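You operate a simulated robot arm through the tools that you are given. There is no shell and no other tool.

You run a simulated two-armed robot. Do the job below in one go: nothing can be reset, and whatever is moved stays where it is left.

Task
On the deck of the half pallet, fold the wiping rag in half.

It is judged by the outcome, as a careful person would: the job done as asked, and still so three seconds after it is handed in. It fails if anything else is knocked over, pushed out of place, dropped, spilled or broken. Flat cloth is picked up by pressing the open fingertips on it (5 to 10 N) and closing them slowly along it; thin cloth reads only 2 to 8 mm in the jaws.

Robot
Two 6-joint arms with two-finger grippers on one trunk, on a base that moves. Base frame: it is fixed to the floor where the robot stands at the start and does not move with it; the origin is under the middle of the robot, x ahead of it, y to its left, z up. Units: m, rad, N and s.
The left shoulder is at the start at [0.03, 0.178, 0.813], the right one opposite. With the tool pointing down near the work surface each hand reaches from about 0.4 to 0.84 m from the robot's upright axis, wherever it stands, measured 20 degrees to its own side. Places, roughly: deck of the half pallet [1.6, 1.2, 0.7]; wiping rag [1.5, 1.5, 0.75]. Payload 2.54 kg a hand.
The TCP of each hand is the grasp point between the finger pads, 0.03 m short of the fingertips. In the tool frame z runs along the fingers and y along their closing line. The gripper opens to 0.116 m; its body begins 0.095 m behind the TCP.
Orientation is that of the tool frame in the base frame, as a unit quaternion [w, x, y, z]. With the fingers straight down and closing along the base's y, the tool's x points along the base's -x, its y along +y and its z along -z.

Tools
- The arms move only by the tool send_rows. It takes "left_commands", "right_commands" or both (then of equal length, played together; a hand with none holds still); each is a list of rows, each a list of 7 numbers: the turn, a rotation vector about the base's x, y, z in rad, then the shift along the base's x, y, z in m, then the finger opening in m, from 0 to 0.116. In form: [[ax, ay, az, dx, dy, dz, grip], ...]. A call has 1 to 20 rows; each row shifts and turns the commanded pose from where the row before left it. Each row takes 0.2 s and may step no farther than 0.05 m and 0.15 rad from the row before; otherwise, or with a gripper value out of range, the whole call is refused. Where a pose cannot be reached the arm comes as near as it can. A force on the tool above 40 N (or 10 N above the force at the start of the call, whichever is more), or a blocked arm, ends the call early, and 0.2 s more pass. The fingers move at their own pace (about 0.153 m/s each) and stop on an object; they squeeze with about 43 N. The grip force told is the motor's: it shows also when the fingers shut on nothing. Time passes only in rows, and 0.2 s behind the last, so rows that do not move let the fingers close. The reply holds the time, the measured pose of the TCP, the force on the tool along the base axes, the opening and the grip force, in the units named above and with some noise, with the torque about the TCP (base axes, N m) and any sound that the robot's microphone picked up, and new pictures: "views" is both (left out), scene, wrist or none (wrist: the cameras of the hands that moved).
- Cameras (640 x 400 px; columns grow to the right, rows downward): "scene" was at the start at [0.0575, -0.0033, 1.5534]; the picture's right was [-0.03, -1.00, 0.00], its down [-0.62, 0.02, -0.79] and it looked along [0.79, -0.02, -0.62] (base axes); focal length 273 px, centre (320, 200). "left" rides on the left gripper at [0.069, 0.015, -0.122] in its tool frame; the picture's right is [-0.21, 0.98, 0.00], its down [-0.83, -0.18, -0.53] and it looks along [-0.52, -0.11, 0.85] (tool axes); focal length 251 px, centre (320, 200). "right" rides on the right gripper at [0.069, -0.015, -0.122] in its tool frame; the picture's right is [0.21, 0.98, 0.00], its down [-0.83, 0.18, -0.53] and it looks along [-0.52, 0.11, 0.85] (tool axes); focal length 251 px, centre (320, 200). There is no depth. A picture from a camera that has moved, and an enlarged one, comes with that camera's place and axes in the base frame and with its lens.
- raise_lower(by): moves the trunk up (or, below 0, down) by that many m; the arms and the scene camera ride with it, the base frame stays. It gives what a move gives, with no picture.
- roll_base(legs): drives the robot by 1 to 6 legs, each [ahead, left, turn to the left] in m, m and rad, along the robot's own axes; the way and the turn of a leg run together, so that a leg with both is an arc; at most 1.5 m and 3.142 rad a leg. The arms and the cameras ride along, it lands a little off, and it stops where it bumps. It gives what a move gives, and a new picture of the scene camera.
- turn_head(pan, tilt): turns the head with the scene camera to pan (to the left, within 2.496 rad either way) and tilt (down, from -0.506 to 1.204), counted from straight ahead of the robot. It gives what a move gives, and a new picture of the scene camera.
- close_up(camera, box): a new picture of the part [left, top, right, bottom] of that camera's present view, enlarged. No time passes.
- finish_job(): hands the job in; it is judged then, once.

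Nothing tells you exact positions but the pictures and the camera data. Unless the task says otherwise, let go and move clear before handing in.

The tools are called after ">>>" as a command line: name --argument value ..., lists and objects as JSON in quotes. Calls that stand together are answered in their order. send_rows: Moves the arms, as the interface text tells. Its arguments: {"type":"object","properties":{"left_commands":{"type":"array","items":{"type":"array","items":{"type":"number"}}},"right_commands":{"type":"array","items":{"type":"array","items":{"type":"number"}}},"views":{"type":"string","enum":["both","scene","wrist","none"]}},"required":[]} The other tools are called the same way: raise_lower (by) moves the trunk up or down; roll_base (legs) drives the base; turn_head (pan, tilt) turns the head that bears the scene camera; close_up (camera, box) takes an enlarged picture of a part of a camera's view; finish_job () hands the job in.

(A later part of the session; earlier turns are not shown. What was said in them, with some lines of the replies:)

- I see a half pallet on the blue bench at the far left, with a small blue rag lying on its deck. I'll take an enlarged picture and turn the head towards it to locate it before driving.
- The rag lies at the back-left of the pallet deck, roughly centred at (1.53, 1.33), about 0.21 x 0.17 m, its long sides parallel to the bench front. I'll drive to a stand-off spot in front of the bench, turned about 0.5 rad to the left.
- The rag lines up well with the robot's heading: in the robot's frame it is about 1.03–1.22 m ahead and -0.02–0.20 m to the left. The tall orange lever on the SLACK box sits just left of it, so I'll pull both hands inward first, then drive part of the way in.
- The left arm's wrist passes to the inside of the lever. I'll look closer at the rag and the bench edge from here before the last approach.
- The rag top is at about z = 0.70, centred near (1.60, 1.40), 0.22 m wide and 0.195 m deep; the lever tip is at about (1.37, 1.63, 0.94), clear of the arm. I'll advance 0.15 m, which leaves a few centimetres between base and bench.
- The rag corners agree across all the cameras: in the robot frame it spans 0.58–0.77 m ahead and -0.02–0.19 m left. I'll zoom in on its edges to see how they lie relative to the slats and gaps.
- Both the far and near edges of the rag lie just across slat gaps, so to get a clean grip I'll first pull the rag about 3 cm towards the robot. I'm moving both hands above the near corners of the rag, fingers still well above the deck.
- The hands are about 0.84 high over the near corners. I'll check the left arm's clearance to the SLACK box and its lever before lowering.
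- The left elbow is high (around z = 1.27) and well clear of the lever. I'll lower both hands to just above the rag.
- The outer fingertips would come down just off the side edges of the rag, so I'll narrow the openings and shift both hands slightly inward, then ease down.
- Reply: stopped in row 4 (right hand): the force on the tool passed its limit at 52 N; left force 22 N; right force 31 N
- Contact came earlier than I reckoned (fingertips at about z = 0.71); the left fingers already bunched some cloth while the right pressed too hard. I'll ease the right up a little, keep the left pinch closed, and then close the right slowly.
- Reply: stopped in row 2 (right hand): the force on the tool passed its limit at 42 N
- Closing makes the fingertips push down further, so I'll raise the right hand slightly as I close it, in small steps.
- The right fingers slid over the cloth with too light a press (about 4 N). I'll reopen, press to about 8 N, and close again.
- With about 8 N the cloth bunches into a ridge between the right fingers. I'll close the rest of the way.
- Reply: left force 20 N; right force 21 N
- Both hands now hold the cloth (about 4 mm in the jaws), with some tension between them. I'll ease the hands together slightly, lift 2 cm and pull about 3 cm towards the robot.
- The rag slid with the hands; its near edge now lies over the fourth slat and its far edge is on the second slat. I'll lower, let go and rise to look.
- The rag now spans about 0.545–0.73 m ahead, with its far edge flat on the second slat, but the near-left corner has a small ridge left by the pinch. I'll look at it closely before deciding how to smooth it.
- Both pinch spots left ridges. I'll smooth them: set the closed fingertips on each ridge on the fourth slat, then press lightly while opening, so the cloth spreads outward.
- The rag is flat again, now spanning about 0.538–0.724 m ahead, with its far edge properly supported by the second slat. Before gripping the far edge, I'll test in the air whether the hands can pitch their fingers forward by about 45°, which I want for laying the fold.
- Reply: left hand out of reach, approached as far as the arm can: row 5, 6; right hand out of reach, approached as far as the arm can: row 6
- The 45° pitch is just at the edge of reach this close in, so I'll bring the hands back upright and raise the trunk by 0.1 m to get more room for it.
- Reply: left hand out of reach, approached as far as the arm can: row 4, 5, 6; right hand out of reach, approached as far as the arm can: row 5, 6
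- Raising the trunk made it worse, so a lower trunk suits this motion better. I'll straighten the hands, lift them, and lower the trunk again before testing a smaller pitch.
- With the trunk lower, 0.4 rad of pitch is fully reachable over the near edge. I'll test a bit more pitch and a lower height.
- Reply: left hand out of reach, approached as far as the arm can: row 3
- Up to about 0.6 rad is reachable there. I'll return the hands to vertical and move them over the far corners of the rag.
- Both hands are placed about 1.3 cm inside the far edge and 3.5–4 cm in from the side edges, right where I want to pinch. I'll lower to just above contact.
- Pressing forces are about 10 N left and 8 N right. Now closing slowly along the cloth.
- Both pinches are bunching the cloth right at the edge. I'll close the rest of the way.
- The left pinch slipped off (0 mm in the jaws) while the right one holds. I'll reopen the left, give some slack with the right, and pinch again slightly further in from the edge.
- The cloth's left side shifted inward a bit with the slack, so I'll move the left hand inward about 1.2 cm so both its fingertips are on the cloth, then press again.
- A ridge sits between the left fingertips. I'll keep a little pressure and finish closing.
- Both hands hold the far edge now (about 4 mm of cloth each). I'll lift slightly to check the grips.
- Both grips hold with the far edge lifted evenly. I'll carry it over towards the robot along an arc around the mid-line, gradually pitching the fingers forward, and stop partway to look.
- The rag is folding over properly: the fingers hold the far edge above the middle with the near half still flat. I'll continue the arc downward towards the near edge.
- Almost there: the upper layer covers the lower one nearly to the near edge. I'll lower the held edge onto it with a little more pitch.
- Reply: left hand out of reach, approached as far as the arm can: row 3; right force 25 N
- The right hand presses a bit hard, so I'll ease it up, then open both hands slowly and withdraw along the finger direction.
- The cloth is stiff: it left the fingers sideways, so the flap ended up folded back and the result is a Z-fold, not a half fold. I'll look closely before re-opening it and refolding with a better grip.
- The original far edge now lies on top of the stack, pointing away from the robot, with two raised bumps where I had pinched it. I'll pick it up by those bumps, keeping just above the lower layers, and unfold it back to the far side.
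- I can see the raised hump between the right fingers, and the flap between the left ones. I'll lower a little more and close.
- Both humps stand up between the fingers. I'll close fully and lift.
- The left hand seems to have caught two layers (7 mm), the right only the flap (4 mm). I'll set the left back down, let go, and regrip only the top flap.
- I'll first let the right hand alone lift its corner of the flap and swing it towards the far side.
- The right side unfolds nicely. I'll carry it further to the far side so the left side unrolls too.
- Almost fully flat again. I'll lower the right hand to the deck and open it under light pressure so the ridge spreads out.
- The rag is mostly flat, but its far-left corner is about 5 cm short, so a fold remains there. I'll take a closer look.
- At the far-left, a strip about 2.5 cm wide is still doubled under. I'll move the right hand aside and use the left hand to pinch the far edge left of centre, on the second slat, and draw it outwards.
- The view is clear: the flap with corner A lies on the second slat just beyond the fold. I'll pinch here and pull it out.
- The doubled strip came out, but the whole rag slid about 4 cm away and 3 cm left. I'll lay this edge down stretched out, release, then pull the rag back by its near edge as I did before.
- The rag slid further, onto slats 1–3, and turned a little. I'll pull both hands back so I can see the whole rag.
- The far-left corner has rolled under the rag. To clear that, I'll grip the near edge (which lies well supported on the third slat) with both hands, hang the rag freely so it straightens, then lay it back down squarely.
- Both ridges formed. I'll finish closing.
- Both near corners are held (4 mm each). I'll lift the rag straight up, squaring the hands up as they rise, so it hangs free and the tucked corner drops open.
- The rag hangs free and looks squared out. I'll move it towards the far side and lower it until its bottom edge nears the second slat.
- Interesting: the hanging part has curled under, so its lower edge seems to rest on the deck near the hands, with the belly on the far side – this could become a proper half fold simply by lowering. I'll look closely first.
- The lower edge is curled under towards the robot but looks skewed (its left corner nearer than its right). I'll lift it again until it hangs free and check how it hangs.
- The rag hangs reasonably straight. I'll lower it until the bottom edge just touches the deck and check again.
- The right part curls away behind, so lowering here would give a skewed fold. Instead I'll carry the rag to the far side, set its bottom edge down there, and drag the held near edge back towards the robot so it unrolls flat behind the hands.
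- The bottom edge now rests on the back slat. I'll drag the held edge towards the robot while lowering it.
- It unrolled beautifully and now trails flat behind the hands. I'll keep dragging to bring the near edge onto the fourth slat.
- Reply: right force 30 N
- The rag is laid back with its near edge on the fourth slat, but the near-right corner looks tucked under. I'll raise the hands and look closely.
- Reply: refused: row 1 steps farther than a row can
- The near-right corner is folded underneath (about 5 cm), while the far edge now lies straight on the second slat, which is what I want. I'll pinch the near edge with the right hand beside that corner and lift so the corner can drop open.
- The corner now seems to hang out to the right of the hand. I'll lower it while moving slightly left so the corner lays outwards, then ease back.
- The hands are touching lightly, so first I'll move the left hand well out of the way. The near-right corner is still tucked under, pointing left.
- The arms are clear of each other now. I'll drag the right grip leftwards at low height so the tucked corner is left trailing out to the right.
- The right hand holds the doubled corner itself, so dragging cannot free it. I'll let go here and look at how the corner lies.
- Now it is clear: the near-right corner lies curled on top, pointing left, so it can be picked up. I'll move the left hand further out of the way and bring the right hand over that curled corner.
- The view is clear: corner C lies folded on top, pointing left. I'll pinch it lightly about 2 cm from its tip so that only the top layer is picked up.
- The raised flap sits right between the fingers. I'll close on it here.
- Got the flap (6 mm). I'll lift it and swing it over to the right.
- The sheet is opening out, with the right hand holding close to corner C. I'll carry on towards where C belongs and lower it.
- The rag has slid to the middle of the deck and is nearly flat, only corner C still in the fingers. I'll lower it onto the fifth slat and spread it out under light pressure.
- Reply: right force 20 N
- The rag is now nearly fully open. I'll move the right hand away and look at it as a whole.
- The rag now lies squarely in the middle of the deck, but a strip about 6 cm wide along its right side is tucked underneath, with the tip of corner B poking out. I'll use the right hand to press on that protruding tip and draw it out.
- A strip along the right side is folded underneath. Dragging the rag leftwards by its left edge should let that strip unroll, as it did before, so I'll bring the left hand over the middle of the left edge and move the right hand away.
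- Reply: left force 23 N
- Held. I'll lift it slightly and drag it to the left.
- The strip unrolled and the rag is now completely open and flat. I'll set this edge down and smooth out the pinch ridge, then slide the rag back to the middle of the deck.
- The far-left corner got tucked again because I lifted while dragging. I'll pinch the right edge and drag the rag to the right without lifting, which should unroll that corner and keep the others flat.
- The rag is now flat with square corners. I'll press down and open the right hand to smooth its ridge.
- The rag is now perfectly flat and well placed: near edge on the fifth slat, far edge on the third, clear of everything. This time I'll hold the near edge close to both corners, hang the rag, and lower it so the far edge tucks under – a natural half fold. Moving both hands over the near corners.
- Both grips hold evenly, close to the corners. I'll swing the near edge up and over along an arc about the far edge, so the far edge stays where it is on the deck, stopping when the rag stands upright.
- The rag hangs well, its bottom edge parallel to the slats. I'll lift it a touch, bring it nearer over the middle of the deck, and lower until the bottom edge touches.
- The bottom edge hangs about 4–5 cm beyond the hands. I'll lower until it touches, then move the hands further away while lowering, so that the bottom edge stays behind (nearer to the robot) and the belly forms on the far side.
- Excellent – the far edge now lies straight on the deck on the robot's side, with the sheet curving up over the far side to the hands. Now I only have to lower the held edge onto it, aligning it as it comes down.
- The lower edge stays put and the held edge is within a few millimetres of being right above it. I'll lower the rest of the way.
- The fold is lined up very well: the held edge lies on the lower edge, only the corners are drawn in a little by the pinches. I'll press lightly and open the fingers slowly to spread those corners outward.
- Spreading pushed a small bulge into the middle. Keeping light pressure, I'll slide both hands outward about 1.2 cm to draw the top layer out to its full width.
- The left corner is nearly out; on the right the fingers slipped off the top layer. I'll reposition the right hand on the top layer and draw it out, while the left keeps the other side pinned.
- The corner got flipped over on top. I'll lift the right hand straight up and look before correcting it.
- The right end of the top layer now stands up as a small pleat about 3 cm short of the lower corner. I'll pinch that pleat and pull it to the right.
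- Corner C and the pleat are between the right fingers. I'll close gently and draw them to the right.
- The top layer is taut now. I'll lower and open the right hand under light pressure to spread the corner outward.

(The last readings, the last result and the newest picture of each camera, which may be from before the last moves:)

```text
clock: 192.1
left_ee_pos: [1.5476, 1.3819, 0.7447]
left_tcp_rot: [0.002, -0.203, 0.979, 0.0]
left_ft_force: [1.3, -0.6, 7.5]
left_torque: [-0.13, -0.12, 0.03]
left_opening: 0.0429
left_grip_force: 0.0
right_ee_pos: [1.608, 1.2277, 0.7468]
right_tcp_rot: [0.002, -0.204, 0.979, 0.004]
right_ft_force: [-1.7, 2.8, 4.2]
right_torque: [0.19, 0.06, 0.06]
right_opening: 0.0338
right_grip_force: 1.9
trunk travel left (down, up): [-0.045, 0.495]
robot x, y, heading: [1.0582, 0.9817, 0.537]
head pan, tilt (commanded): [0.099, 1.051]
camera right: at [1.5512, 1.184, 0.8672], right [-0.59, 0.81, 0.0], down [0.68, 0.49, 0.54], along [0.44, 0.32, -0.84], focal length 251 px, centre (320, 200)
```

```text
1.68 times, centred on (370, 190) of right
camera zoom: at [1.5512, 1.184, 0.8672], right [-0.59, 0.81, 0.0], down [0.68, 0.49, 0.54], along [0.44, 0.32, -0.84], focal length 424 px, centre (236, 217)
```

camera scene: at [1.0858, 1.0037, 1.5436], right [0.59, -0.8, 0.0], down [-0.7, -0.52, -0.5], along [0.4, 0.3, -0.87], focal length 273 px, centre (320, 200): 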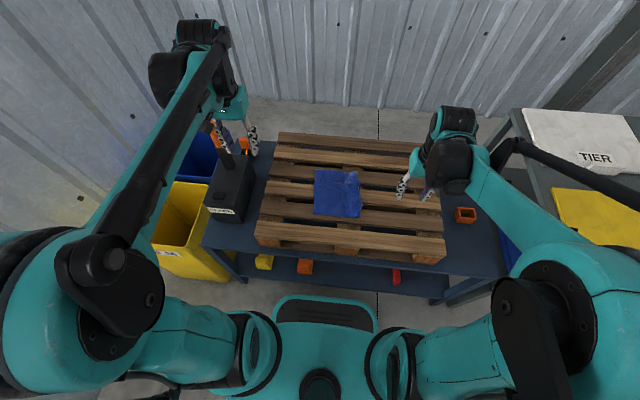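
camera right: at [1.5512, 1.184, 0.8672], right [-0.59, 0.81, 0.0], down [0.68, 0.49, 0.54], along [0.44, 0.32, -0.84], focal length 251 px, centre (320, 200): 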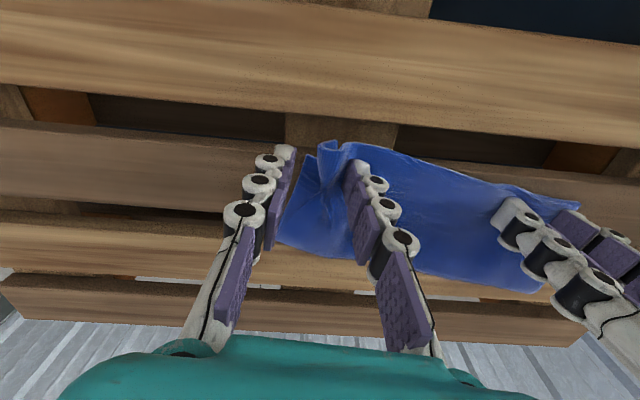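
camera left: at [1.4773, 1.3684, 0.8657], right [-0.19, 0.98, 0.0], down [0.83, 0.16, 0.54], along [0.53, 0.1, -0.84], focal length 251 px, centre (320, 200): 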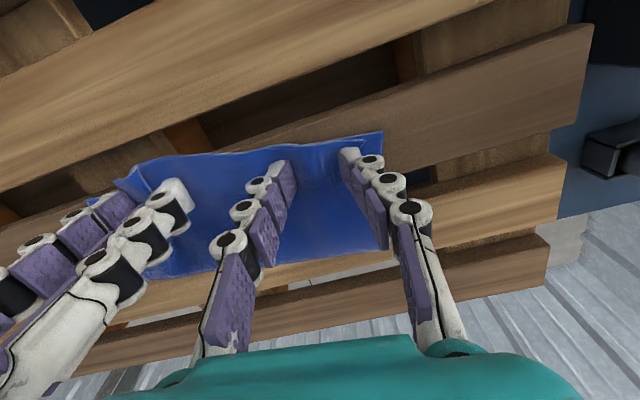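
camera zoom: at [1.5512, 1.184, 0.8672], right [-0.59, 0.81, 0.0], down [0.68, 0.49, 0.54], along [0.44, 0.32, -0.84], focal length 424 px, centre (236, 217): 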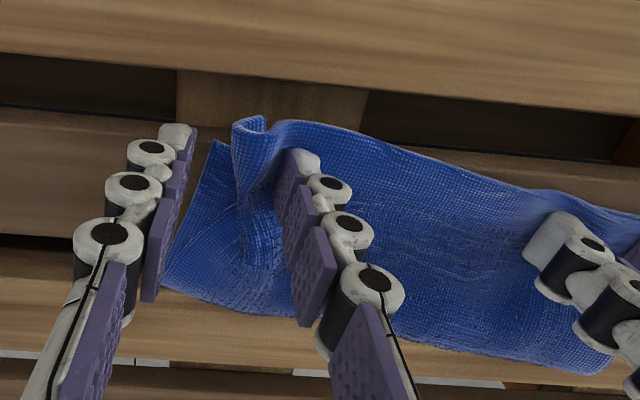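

>>> send_rows --right_commands '[[0, 0, 0, 0, 0, 0.01, 0.034], [0, 0, 0, 0, 0, 0.03, 0.034], [0, 0, 0, 0, 0, 0.03, 0.034], [0, 0, 0, 0, 0, 0, 0.034]]' --views "wrist"

>>> close_up --camera "right" --box '[200, 80, 520, 280]'

>>> close_up --camera "scene" --box '[272, 130, 384, 200]'

```text
clock: 193.1
left_ee_pos: [1.547, 1.3805, 0.7444]
left_tcp_rot: [0.003, -0.204, 0.979, 0.0]
left_ft_force: [0.5, -0.7, 8.0]
left_torque: [-0.12, -0.09, 0.04]
left_opening: 0.0413
left_grip_force: 6.2
right_ee_pos: [1.6094, 1.2271, 0.816]
right_tcp_rot: [0.002, -0.204, 0.979, 0.002]
right_ft_force: [0.8, -0.5, 0.2]
right_torque: [-0.01, -0.02, 0.04]
right_opening: 0.0341
right_grip_force: 0.1
trunk travel left (down, up): [-0.045, 0.495]
robot x, y, heading: [1.0606, 0.9827, 0.535]
head pan, tilt (commanded): [0.099, 1.051]
camera right: at [1.5511, 1.184, 0.9369], right [-0.59, 0.81, 0.0], down [0.68, 0.49, 0.54], along [0.43, 0.32, -0.84], focal length 251 px, centre (320, 200)
```

right: 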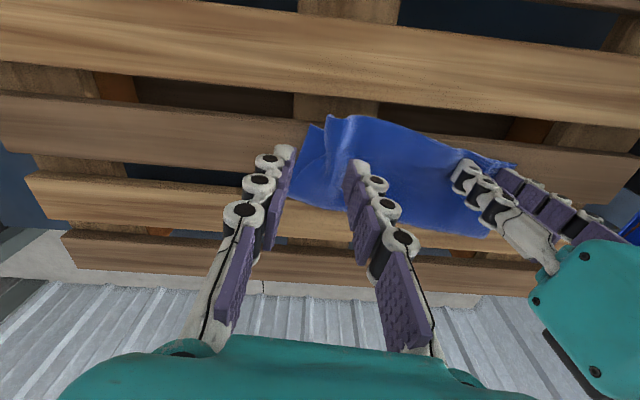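

```text
2.00 times, centred on (360, 180) of right
camera zoom: at [1.5511, 1.184, 0.9369], right [-0.59, 0.81, 0.0], down [0.68, 0.49, 0.54], along [0.43, 0.32, -0.84], focal length 503 px, centre (240, 240)
```

zoom: 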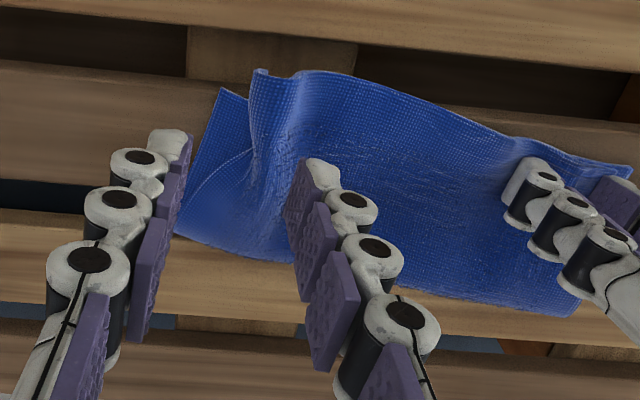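

```text
5.71 times, centred on (328, 165) of scene
camera zoom: at [1.085, 1.0035, 1.5436], right [0.59, -0.8, 0.0], down [-0.7, -0.52, -0.5], along [0.4, 0.3, -0.87], focal length 1562 px, centre (274, 400)
```

zoom: 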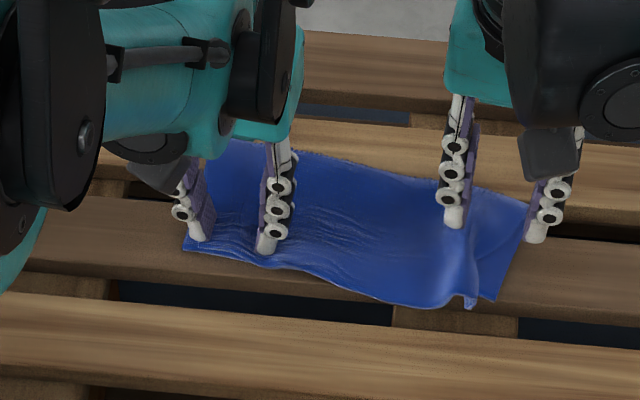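

The right corner is now within about 1.5 cm of the lower corner, with a small hump left. I'll press the closed fingertips on the hump and spread them outward a little.

>>> send_rows --right_commands '[[0, 0, 0, -0.0104, 0.0117, 0, 0.004], [0, 0, 0, 0, 0, -0.03, 0.004], [0, 0, 0, 0, 0, -0.03, 0.004], [0, 0, 0, 0, 0, -0.006, 0.004], [0, 0, 0, 0, 0, 0, 0.004]]' --views "wrist"

>>> close_up --camera "right" --box '[200, 80, 520, 280]'

```text
clock: 194.3
left_ee_pos: [1.5472, 1.3814, 0.7448]
left_tcp_rot: [0.002, -0.203, 0.979, 0.0]
left_ft_force: [-0.5, -0.2, 5.8]
left_torque: [-0.05, -0.02, -0.03]
left_opening: 0.0415
left_grip_force: 5.7
right_ee_pos: [1.5994, 1.2396, 0.7505]
right_tcp_rot: [0.002, -0.204, 0.979, 0.002]
right_ft_force: [-0.7, 0.9, 0.1]
right_torque: [0.02, -0.03, 0.01]
right_opening: 0.0038
right_grip_force: 0.1
trunk travel left (down, up): [-0.045, 0.495]
robot x, y, heading: [1.0583, 0.9829, 0.536]
head pan, tilt (commanded): [0.099, 1.051]
camera right: at [1.5413, 1.1961, 0.8708], right [-0.59, 0.81, 0.0], down [0.68, 0.49, 0.54], along [0.43, 0.32, -0.84], focal length 251 px, centre (320, 200)
```

right: 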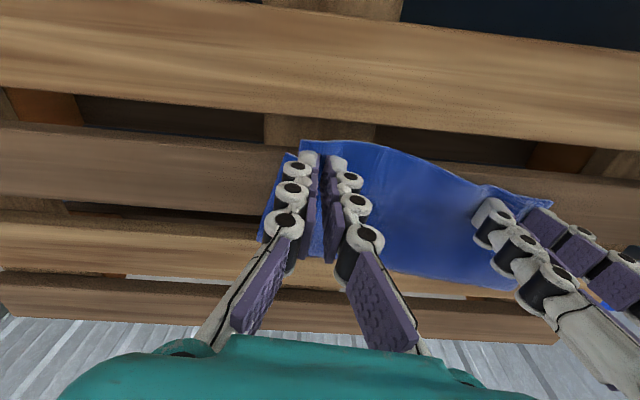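

```text
2.00 times, centred on (360, 180) of right
camera zoom: at [1.5413, 1.1961, 0.8708], right [-0.59, 0.81, 0.0], down [0.68, 0.49, 0.54], along [0.43, 0.32, -0.84], focal length 503 px, centre (240, 240)
```

zoom: 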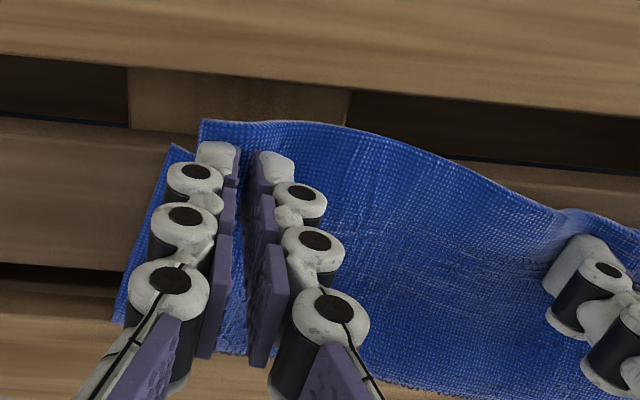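

The hump is pressed flat. I'll press a little more and drag this corner outward and slightly away to sit on the lower corner.

>>> send_rows --right_commands '[[0, 0, 0, 0, 0, -0.002, 0.004], [0, 0, 0, 0, 0, -0.0015, 0.004], [0, 0, 0, 0, 0, 0, 0.004]]' --views "none"

```text
clock: 195.1
left_ee_pos: [1.5478, 1.3817, 0.7448]
left_tcp_rot: [0.003, -0.202, 0.979, -0.001]
left_ft_force: [0.7, -0.5, 6.6]
left_torque: [-0.09, -0.01, 0.0]
left_opening: 0.0396
left_grip_force: 0.0
right_ee_pos: [1.5995, 1.2409, 0.7475]
right_tcp_rot: [0.002, -0.203, 0.979, 0.002]
right_ft_force: [0.2, 0.2, 1.9]
right_torque: [0.0, -0.03, 0.0]
right_opening: 0.0038
right_grip_force: 0.0
trunk travel left (down, up): [-0.045, 0.495]
robot x, y, heading: [1.0565, 0.9814, 0.533]
head pan, tilt (commanded): [0.099, 1.051]
```

>>> send_rows --right_commands '[[0, 0, 0, 0, 0, -0.0015, 0.004], [0, 0, 0, 0.0018, -0.0018, 0, 0.004], [0, 0, 0, 0.0024, -0.0022, 0, 0.004], [0, 0, 0, 0.0024, -0.0022, 0, 0.004], [0, 0, 0, 0.0024, -0.0022, 0, 0.004], [0, 0, 0, 0, 0, 0, 0.004]]' --views "wrist"

>>> close_up --camera "right" --box '[200, 80, 520, 280]'

```text
clock: 196.5
left_ee_pos: [1.5468, 1.3815, 0.7445]
left_tcp_rot: [0.003, -0.203, 0.979, 0.0]
left_ft_force: [0.4, -0.7, 5.8]
left_torque: [-0.08, -0.04, 0.0]
left_opening: 0.0438
left_grip_force: 0.1
right_ee_pos: [1.6072, 1.2301, 0.7443]
right_tcp_rot: [0.002, -0.203, 0.979, 0.003]
right_ft_force: [-1.6, 1.0, 3.5]
right_torque: [0.07, 0.03, 0.02]
right_opening: 0.0047
right_grip_force: 0.2
trunk travel left (down, up): [-0.045, 0.495]
robot x, y, heading: [1.0547, 0.9798, 0.533]
head pan, tilt (commanded): [0.099, 1.051]
camera right: at [1.5496, 1.1867, 0.8664], right [-0.59, 0.81, 0.0], down [0.68, 0.49, 0.54], along [0.44, 0.32, -0.84], focal length 251 px, centre (320, 200)
```

right: 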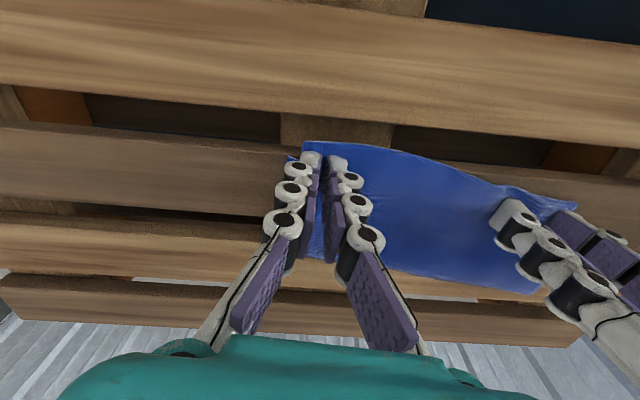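

```text
2.00 times, centred on (360, 180) of right
camera zoom: at [1.5496, 1.1867, 0.8664], right [-0.59, 0.81, 0.0], down [0.68, 0.49, 0.54], along [0.44, 0.32, -0.84], focal length 503 px, centre (240, 240)
```

zoom: 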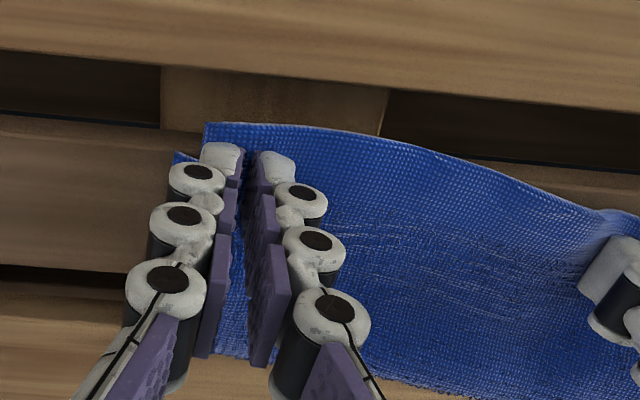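

>>> send_rows --right_commands '[[0, 0, 0, 0, 0, 0.01, 0.004], [0, 0, 0, 0, 0, 0.03, 0.004], [0, 0, 0, 0, 0, 0.03, 0.004], [0, 0, 0, 0.015, -0.03, 0.02, 0.004], [0, 0, 0, 0.015, -0.03, 0.0, 0.004]]' --views "wrist"

>>> close_up --camera "right" --box '[280, 60, 600, 260]'

>>> close_up --camera "scene" --box '[272, 140, 368, 200]'

```text
clock: 197.7
left_ee_pos: [1.5484, 1.381, 0.745]
left_tcp_rot: [0.003, -0.203, 0.979, -0.001]
left_ft_force: [0.8, 0.4, 6.4]
left_torque: [-0.04, -0.05, -0.02]
left_opening: 0.0413
left_grip_force: 6.0
right_ee_pos: [1.6358, 1.1693, 0.8348]
right_tcp_rot: [0.002, -0.203, 0.979, 0.003]
right_ft_force: [0.2, 0.0, 0.0]
right_torque: [0.03, -0.02, 0.01]
right_opening: 0.0039
right_grip_force: 0.2
trunk travel left (down, up): [-0.045, 0.495]
robot x, y, heading: [1.0553, 0.9792, 0.533]
head pan, tilt (commanded): [0.099, 1.051]
camera right: at [1.5784, 1.1259, 0.9555], right [-0.59, 0.81, 0.0], down [0.68, 0.49, 0.54], along [0.43, 0.32, -0.84], focal length 251 px, centre (320, 200)
```

right: 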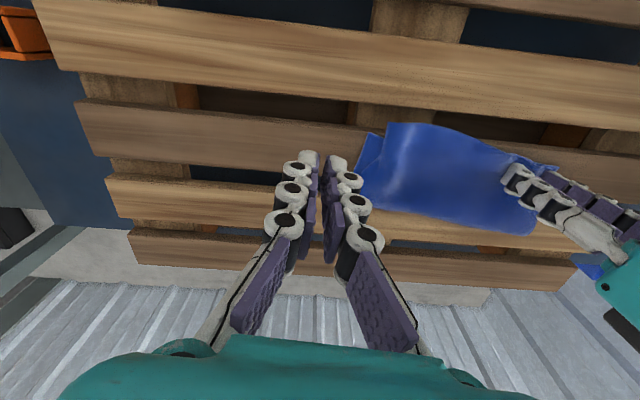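

```text
2.00 times, centred on (440, 160) of right
camera zoom: at [1.5784, 1.1259, 0.9555], right [-0.59, 0.81, 0.0], down [0.68, 0.49, 0.54], along [0.43, 0.32, -0.84], focal length 503 px, centre (80, 280)
```

zoom: 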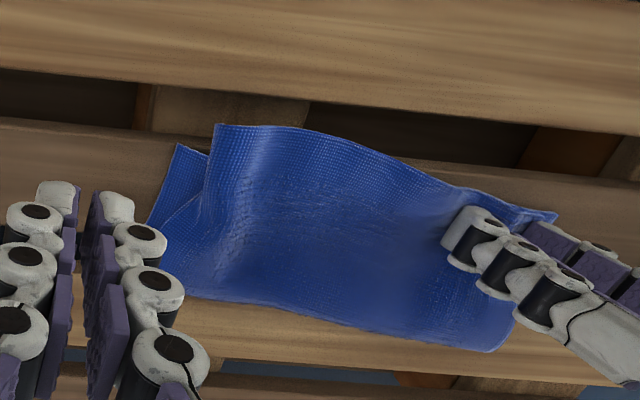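

```text
6.67 times, centred on (320, 170) of scene
camera zoom: at [1.0855, 1.0033, 1.5436], right [0.59, -0.8, 0.0], down [-0.7, -0.52, -0.5], along [0.4, 0.3, -0.87], focal length 1822 px, centre (320, 400)
```

zoom: 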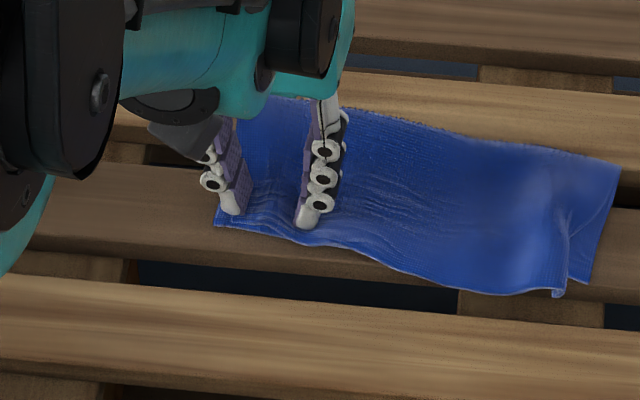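

The right side looks good. I'll lift the left hand straight off and look at the whole fold.

>>> send_rows --left_commands '[[0, 0, 0, 0, 0, 0.01, 0.042], [0, 0, 0, 0, 0, 0.03, 0.042], [0, 0, 0, 0, 0, 0.04, 0.042], [0, 0, 0, -0.02, 0.03, 0.03, 0.042], [0, 0, 0, -0.02, 0.03, 0.02, 0.042]]' --views "wrist"

>>> close_up --camera "scene" --box '[272, 140, 368, 200]'

>>> close_up --camera "left" --box '[80, 60, 400, 260]'

>>> close_up --camera "right" --box '[280, 60, 600, 260]'

```text
clock: 198.9
left_ee_pos: [1.506, 1.4414, 0.8743]
left_tcp_rot: [0.002, -0.202, 0.979, -0.001]
left_ft_force: [-0.3, 0.7, 0.0]
left_torque: [-0.01, -0.03, 0.0]
left_opening: 0.0418
left_grip_force: 0.0
right_ee_pos: [1.6355, 1.1702, 0.8349]
right_tcp_rot: [0.002, -0.204, 0.979, 0.003]
right_ft_force: [-1.0, -0.3, 0.0]
right_torque: [-0.04, -0.03, -0.01]
right_opening: 0.0036
right_grip_force: 0.1
trunk travel left (down, up): [-0.045, 0.495]
robot x, y, heading: [1.0531, 0.9815, 0.53]
head pan, tilt (commanded): [0.099, 1.051]
camera left: at [1.4362, 1.4289, 0.9957], right [-0.19, 0.98, 0.0], down [0.83, 0.16, 0.54], along [0.53, 0.1, -0.84], focal length 251 px, centre (320, 200)
```

left: 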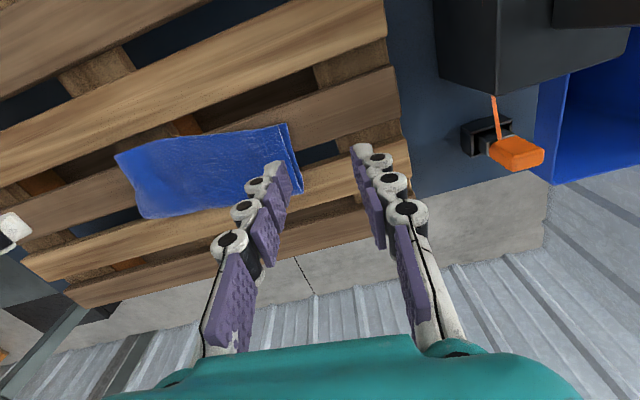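

```text
6.67 times, centred on (320, 170) of scene
camera zoom: at [1.0852, 1.0045, 1.5436], right [0.59, -0.8, 0.0], down [-0.7, -0.52, -0.5], along [0.4, 0.29, -0.87], focal length 1822 px, centre (320, 400)
```

zoom: 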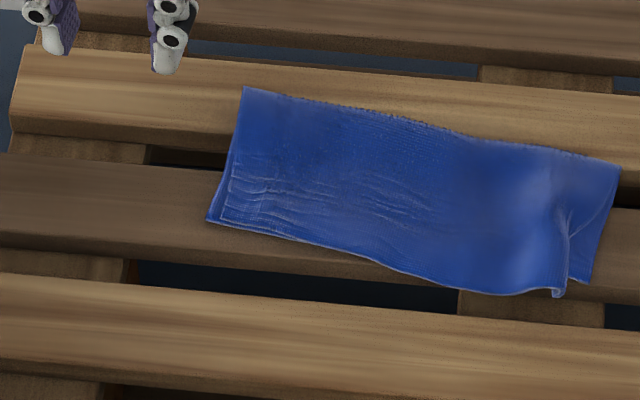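

```text
2.00 times, centred on (240, 160) of left
camera zoom: at [1.4362, 1.4289, 0.9957], right [-0.19, 0.98, 0.0], down [0.83, 0.16, 0.54], along [0.53, 0.1, -0.84], focal length 503 px, centre (480, 280)
```

zoom: 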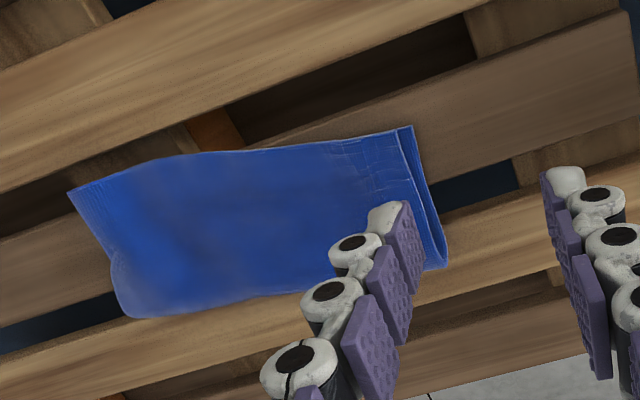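

```text
2.00 times, centred on (440, 160) of right
camera zoom: at [1.5783, 1.1264, 0.9553], right [-0.59, 0.81, 0.0], down [0.68, 0.49, 0.54], along [0.43, 0.32, -0.84], focal length 503 px, centre (80, 280)
```

zoom: 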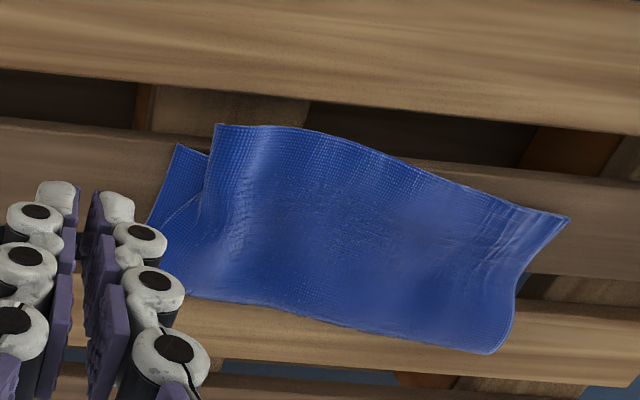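

The rag is now clearly folded in half: the left corners match within about 1 cm, while on the right the top corner sits roughly 1.5–2 cm short of the lower one with a slight curl. I'll try to adjust just that corner gently with a small pinch.

>>> send_rows --right_commands '[[0, 0, 0, -0.0165, 0.0262, 0, 0.028], [0, 0, 0, -0.0164, 0.0261, 0, 0.028], [0, 0, 0, 0, 0, -0.035, 0.028], [0, 0, 0, 0, 0, -0.03, 0.028], [0, 0, 0, 0, 0, -0.008, 0.028], [0, 0, 0, 0, 0, 0, 0.028]]' --views "wrist"

>>> close_up --camera "right" --box '[200, 80, 520, 280]'

```text
clock: 200.3
left_ee_pos: [1.5062, 1.4413, 0.8751]
left_tcp_rot: [0.002, -0.203, 0.979, -0.001]
left_ft_force: [-0.1, 0.0, -0.6]
left_torque: [-0.01, 0.0, -0.01]
left_opening: 0.0421
left_grip_force: 0.0
right_ee_pos: [1.6054, 1.2234, 0.7617]
right_tcp_rot: [0.002, -0.204, 0.979, 0.002]
right_ft_force: [0.0, 0.1, -0.2]
right_torque: [0.0, 0.01, -0.02]
right_opening: 0.0281
right_grip_force: 0.0
trunk travel left (down, up): [-0.045, 0.495]
robot x, y, heading: [1.0566, 0.978, 0.532]
head pan, tilt (commanded): [0.099, 1.051]
camera right: at [1.5474, 1.1792, 0.8824], right [-0.59, 0.81, 0.0], down [0.68, 0.49, 0.54], along [0.43, 0.32, -0.84], focal length 251 px, centre (320, 200)
```

right: 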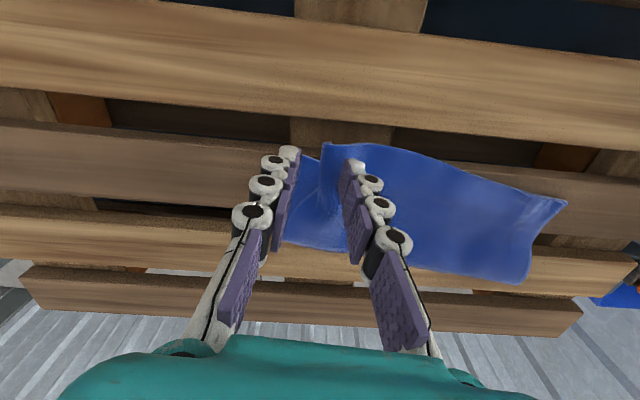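

```text
2.00 times, centred on (360, 180) of right
camera zoom: at [1.5474, 1.1792, 0.8824], right [-0.59, 0.81, 0.0], down [0.68, 0.49, 0.54], along [0.43, 0.32, -0.84], focal length 503 px, centre (240, 240)
```

zoom: 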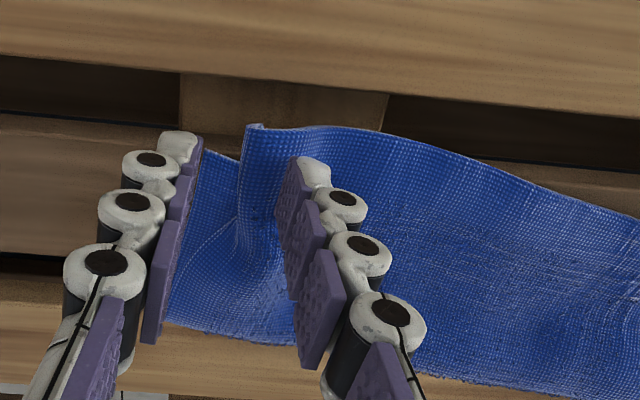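

The raised corner edge is right between the fingers. I'll lower a little and close on it.

>>> send_rows --right_commands '[[0, 0, 0, 0, 0, -0.006, 0.028], [0, 0, 0, 0, 0, -0.003, 0.028], [0, 0, 0, 0, 0, 0, 0.022], [0, 0, 0, 0, 0, 0, 0.016], [0, 0, 0, 0, 0, 0, 0.01], [0, 0, 0, 0, 0, 0, 0.004], [0, 0, 0, 0, 0, 0, 0.0], [0, 0, 0, 0, 0, 0, 0.0]]' --views "wrist"

>>> close_up --camera "right" --box '[200, 80, 520, 280]'

```text
clock: 202.1
left_ee_pos: [1.5074, 1.4418, 0.8747]
left_tcp_rot: [0.002, -0.203, 0.979, -0.001]
left_ft_force: [0.3, 0.2, -0.5]
left_torque: [0.04, 0.01, 0.02]
left_opening: 0.0417
left_grip_force: 0.2
right_ee_pos: [1.6054, 1.2239, 0.7529]
right_tcp_rot: [0.001, -0.204, 0.979, 0.002]
right_ft_force: [0.0, 0.7, -1.6]
right_torque: [-0.03, -0.01, 0.03]
right_opening: 0.0043
right_grip_force: 33.9
trunk travel left (down, up): [-0.045, 0.495]
robot x, y, heading: [1.0551, 0.978, 0.536]
head pan, tilt (commanded): [0.099, 1.051]
camera right: at [1.5475, 1.18, 0.8735], right [-0.59, 0.81, 0.0], down [0.68, 0.49, 0.54], along [0.43, 0.32, -0.84], focal length 251 px, centre (320, 200)
```

right: 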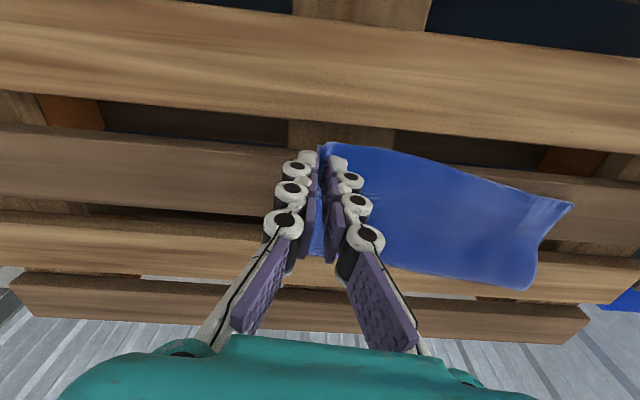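

```text
2.00 times, centred on (360, 180) of right
camera zoom: at [1.5475, 1.18, 0.8735], right [-0.59, 0.81, 0.0], down [0.68, 0.49, 0.54], along [0.43, 0.32, -0.84], focal length 503 px, centre (240, 240)
```

zoom: 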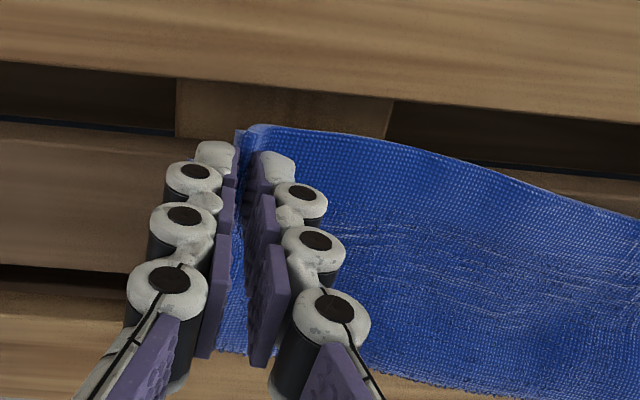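

>>> send_rows --right_commands '[[0, 0, 0, 0.001, -0.0005, 0.006, 0.0], [0, 0, 0, 0.006, -0.0021, 0.002, 0.0], [0, 0, 0, 0.006, -0.0021, 0, 0.0], [0, 0, 0, 0.006, -0.0021, 0, 0.0], [0, 0, 0, 0, 0, 0, 0.0]]' --views "wrist"

>>> close_up --camera "right" --box '[200, 80, 520, 280]'

>>> close_up --camera "scene" --box '[272, 140, 368, 200]'

```text
clock: 203.3
left_ee_pos: [1.5063, 1.4423, 0.8743]
left_tcp_rot: [0.001, -0.203, 0.979, 0.0]
left_ft_force: [0.5, 0.7, -0.2]
left_torque: [-0.02, 0.03, -0.01]
left_opening: 0.0422
left_grip_force: 0.0
right_ee_pos: [1.6243, 1.2185, 0.7617]
right_tcp_rot: [0.002, -0.203, 0.979, 0.002]
right_ft_force: [0.3, 0.8, -1.9]
right_torque: [0.0, -0.02, 0.07]
right_opening: 0.0049
right_grip_force: 34.3
trunk travel left (down, up): [-0.045, 0.495]
robot x, y, heading: [1.0621, 0.9779, 0.533]
head pan, tilt (commanded): [0.099, 1.051]
camera right: at [1.5669, 1.1742, 0.882], right [-0.59, 0.81, 0.0], down [0.68, 0.49, 0.54], along [0.43, 0.32, -0.84], focal length 251 px, centre (320, 200)
```

right: 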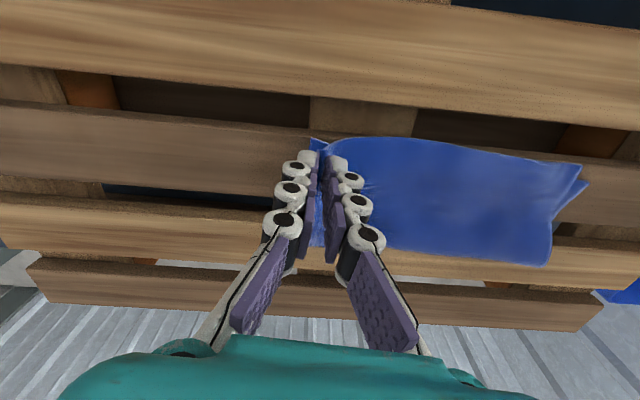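

```text
2.00 times, centred on (360, 180) of right
camera zoom: at [1.5669, 1.1742, 0.882], right [-0.59, 0.81, 0.0], down [0.68, 0.49, 0.54], along [0.43, 0.32, -0.84], focal length 503 px, centre (240, 240)
```

zoom: 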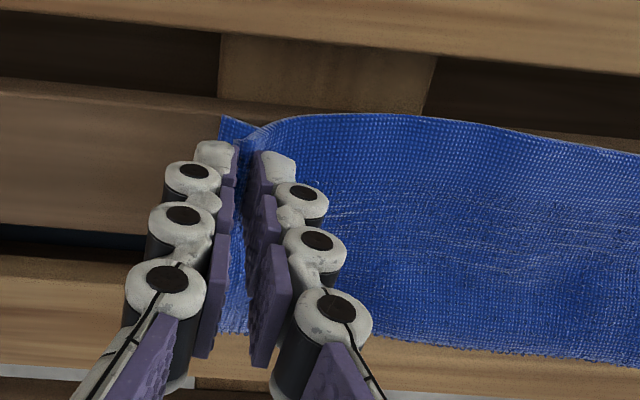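

```text
6.67 times, centred on (320, 170) of scene
camera zoom: at [1.0857, 1.0043, 1.5436], right [0.59, -0.8, 0.0], down [-0.7, -0.52, -0.5], along [0.4, 0.3, -0.87], focal length 1822 px, centre (320, 400)
```

zoom: 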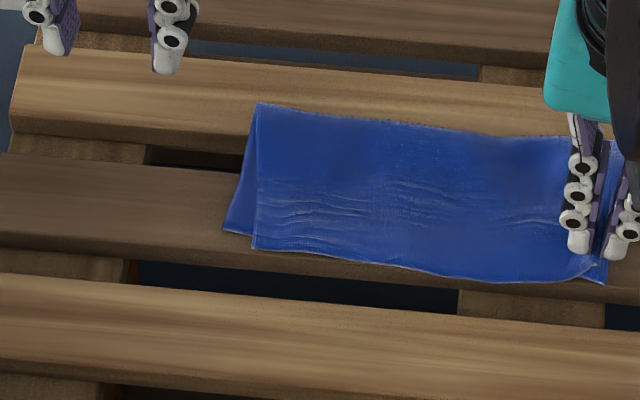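

The right corner is now over the lower one; the top layer shifted slightly right overall. I'll set it down and release with a small outward spread.

>>> send_rows --right_commands '[[0, 0, 0, 0, 0, -0.007, 0.0], [0, 0, 0, 0, 0, -0.005, 0.0], [0, 0, 0, 0, 0, -0.002, 0.0], [0, 0, 0, 0.0004, -0.0009, 0, 0.004], [0, 0, 0, 0.0004, -0.0009, 0, 0.008], [0, 0, 0, 0.0004, -0.0009, 0, 0.012], [0, 0, 0, 0.0004, -0.0009, 0, 0.016], [0, 0, 0, 0.0004, -0.0009, 0, 0.02], [0, 0, 0, 0.0004, -0.0009, 0, 0.026], [0, 0, 0, 0, 0, 0.01, 0.03], [0, 0, 0, 0, 0, 0.03, 0.03], [0, 0, 0, 0, 0, 0.03, 0.03]]' --views "wrist"

>>> close_up --camera "right" --box '[200, 80, 600, 320]'

>>> close_up --camera "scene" --box '[272, 140, 368, 200]'

```text
clock: 205.9
left_ee_pos: [1.5061, 1.4428, 0.874]
left_tcp_rot: [0.003, -0.202, 0.979, 0.0]
left_ft_force: [-0.4, -0.2, 0.3]
left_torque: [0.02, 0.0, 0.01]
left_opening: 0.0419
left_grip_force: 0.0
right_ee_pos: [1.6259, 1.2113, 0.8172]
right_tcp_rot: [0.002, -0.204, 0.979, 0.002]
right_ft_force: [0.0, 0.2, 0.5]
right_torque: [0.01, 0.01, -0.01]
right_opening: 0.0302
right_grip_force: 0.1
trunk travel left (down, up): [-0.045, 0.495]
robot x, y, heading: [1.0567, 0.9814, 0.535]
head pan, tilt (commanded): [0.099, 1.051]
camera right: at [1.5684, 1.1672, 0.9374], right [-0.59, 0.81, 0.0], down [0.68, 0.49, 0.54], along [0.43, 0.32, -0.84], focal length 251 px, centre (320, 200)
```

right: 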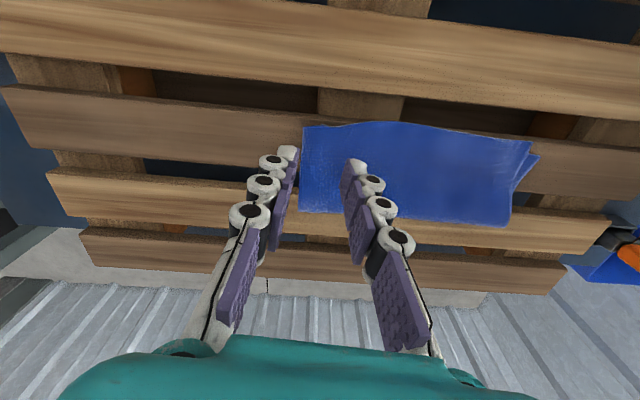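

```text
1.60 times, centred on (400, 200) of right
camera zoom: at [1.5684, 1.1672, 0.9374], right [-0.59, 0.81, 0.0], down [0.68, 0.49, 0.54], along [0.43, 0.32, -0.84], focal length 402 px, centre (192, 200)
```

zoom: 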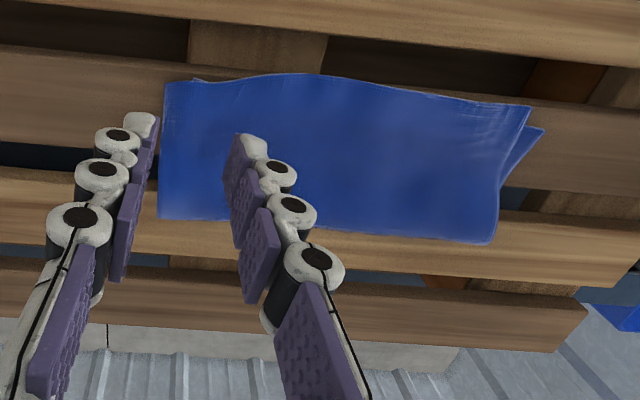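

```text
6.67 times, centred on (320, 170) of scene
camera zoom: at [1.0853, 1.0041, 1.5436], right [0.59, -0.8, 0.0], down [-0.7, -0.52, -0.5], along [0.4, 0.3, -0.87], focal length 1822 px, centre (320, 400)
```

zoom: 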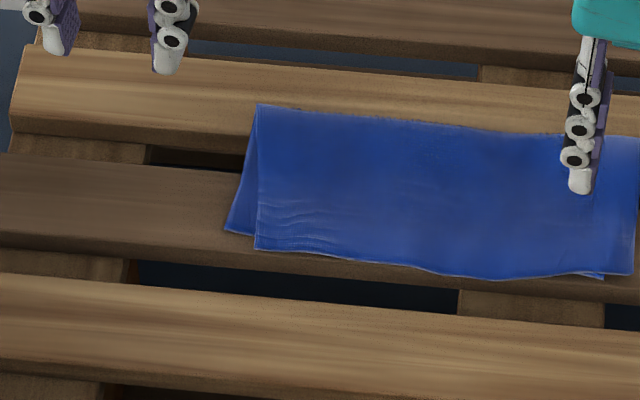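

Now the fold looks clean: both layers lie flat, edges matching within about 1–2 cm, with nothing tucked. I'll withdraw both hands upward and back, then take a final look.

>>> send_rows --left_commands '[[0, 0, 0, 0, 0, 0.03, 0.042], [0, 0, 0, -0.02, -0.01, 0.03, 0.042], [0, 0, 0, -0.03, -0.018, 0.02, 0.042], [0, 0, 0, -0.03, -0.018, 0.01, 0.042], [0, 0, 0, -0.03, -0.018, 0.0, 0.042]]' --right_commands '[[0, 0, 0, 0, 0, 0.035, 0.03], [0, 0, 0, 0, 0, 0.035, 0.03], [0, 0, 0, 0.0, -0.03, 0.03, 0.03], [0, 0, 0, -0.03, -0.03, 0.01, 0.03], [0, 0, 0, -0.035, -0.025, 0.0, 0.03]]' --views "both"

>>> close_up --camera "scene" --box '[264, 135, 376, 205]'

>>> close_up --camera "scene" --box '[160, 110, 480, 310]'

```text
clock: 207.1
left_ee_pos: [1.3963, 1.3755, 0.9658]
left_tcp_rot: [0.002, -0.202, 0.979, 0.0]
left_ft_force: [-0.1, 0.4, -0.1]
left_torque: [0.03, -0.04, 0.02]
left_opening: 0.0419
left_grip_force: 0.1
right_ee_pos: [1.5608, 1.1245, 0.9291]
right_tcp_rot: [0.002, -0.204, 0.979, 0.003]
right_ft_force: [-0.3, 0.1, 1.1]
right_torque: [0.0, 0.01, -0.01]
right_opening: 0.0303
right_grip_force: 0.0
trunk travel left (down, up): [-0.045, 0.495]
robot x, y, heading: [1.0563, 0.9809, 0.542]
head pan, tilt (commanded): [0.099, 1.051]
camera scene: at [1.0837, 1.0028, 1.5436], right [0.59, -0.8, 0.0], down [-0.7, -0.52, -0.5], along [0.4, 0.3, -0.87], focal length 273 px, centre (320, 200)
camera right: at [1.5029, 1.0801, 1.05], right [-0.59, 0.81, 0.0], down [0.68, 0.49, 0.54], along [0.44, 0.32, -0.84], focal length 251 px, centre (320, 200)
camera left: at [1.3264, 1.3625, 1.0861], right [-0.19, 0.98, 0.0], down [0.83, 0.16, 0.54], along [0.53, 0.1, -0.84], focal length 251 px, centre (320, 200)
```

scene: 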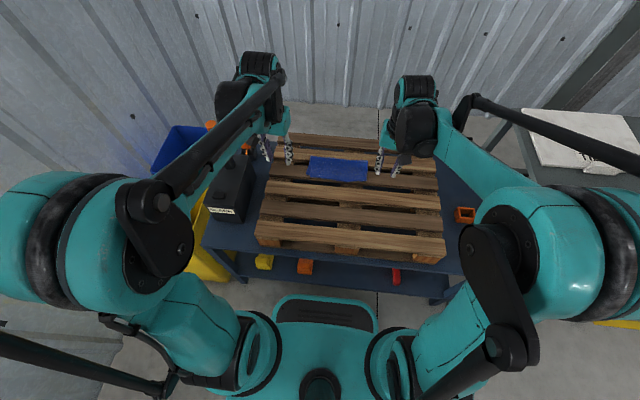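
right: 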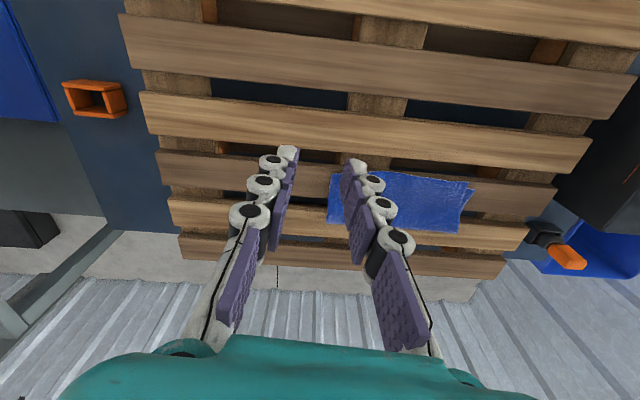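
left: 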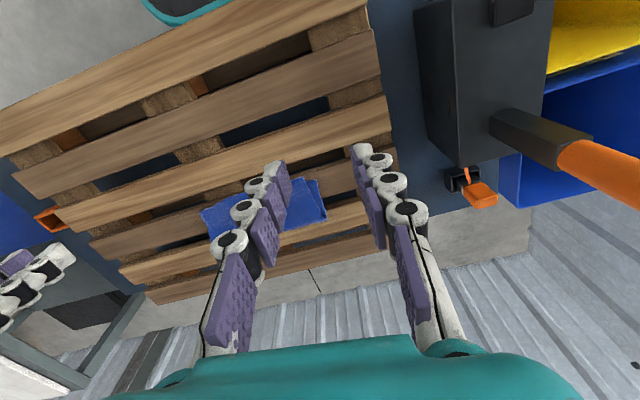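

```text
5.71 times, centred on (320, 170) of scene
camera zoom: at [1.0837, 1.0028, 1.5436], right [0.59, -0.8, 0.0], down [-0.7, -0.52, -0.5], along [0.4, 0.3, -0.87], focal length 1562 px, centre (320, 371)
```

zoom: 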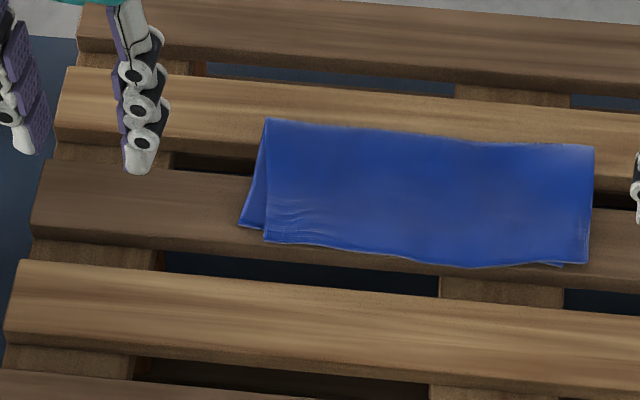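

```text
2.00 times, centred on (320, 210) of scene
camera zoom: at [1.0837, 1.0028, 1.5436], right [0.59, -0.8, 0.0], down [-0.7, -0.52, -0.5], along [0.4, 0.3, -0.87], focal length 547 px, centre (320, 180)
```

zoom: 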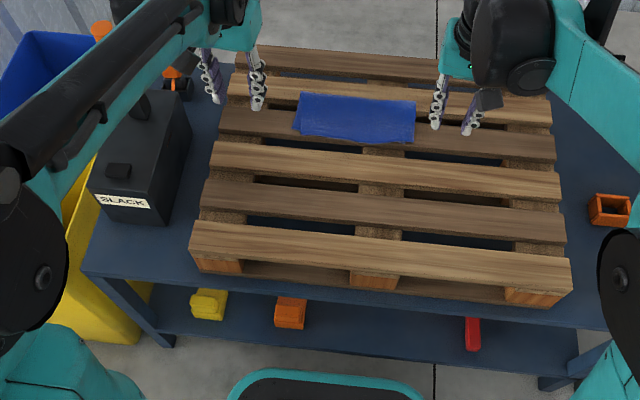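

The rag lies neatly folded in half on the pallet deck, flat and smooth, with its edges matching to within 1–2 cm. The hands are clear, and the box, lever, pallet and bins look undisturbed, so I'm handing the job in.

>>> finish_job

```text
The job is handed in.
```

The wiping rag is folded in half on the pallet deck, and I have handed the job in. It lies flat with nothing tucked under. The top layer sits about 1.5 cm to the right of the lower one, and the matching corners are roughly 1.5 to 2 cm apart.

My first attempt came out as a Z-fold, so I opened the rag again. Opening it meant dragging it around the deck several times, so it ended up nearer the middle than where it started. For the second fold I held the near edge and lowered it onto the far edge.

Both hands are off the rag and well above it. From the last pictures, the SLACK box and its lever, the pallet, the bins and everything else on the bench look undisturbed. The two hands touched each other lightly once while I was working; nothing else was hit.
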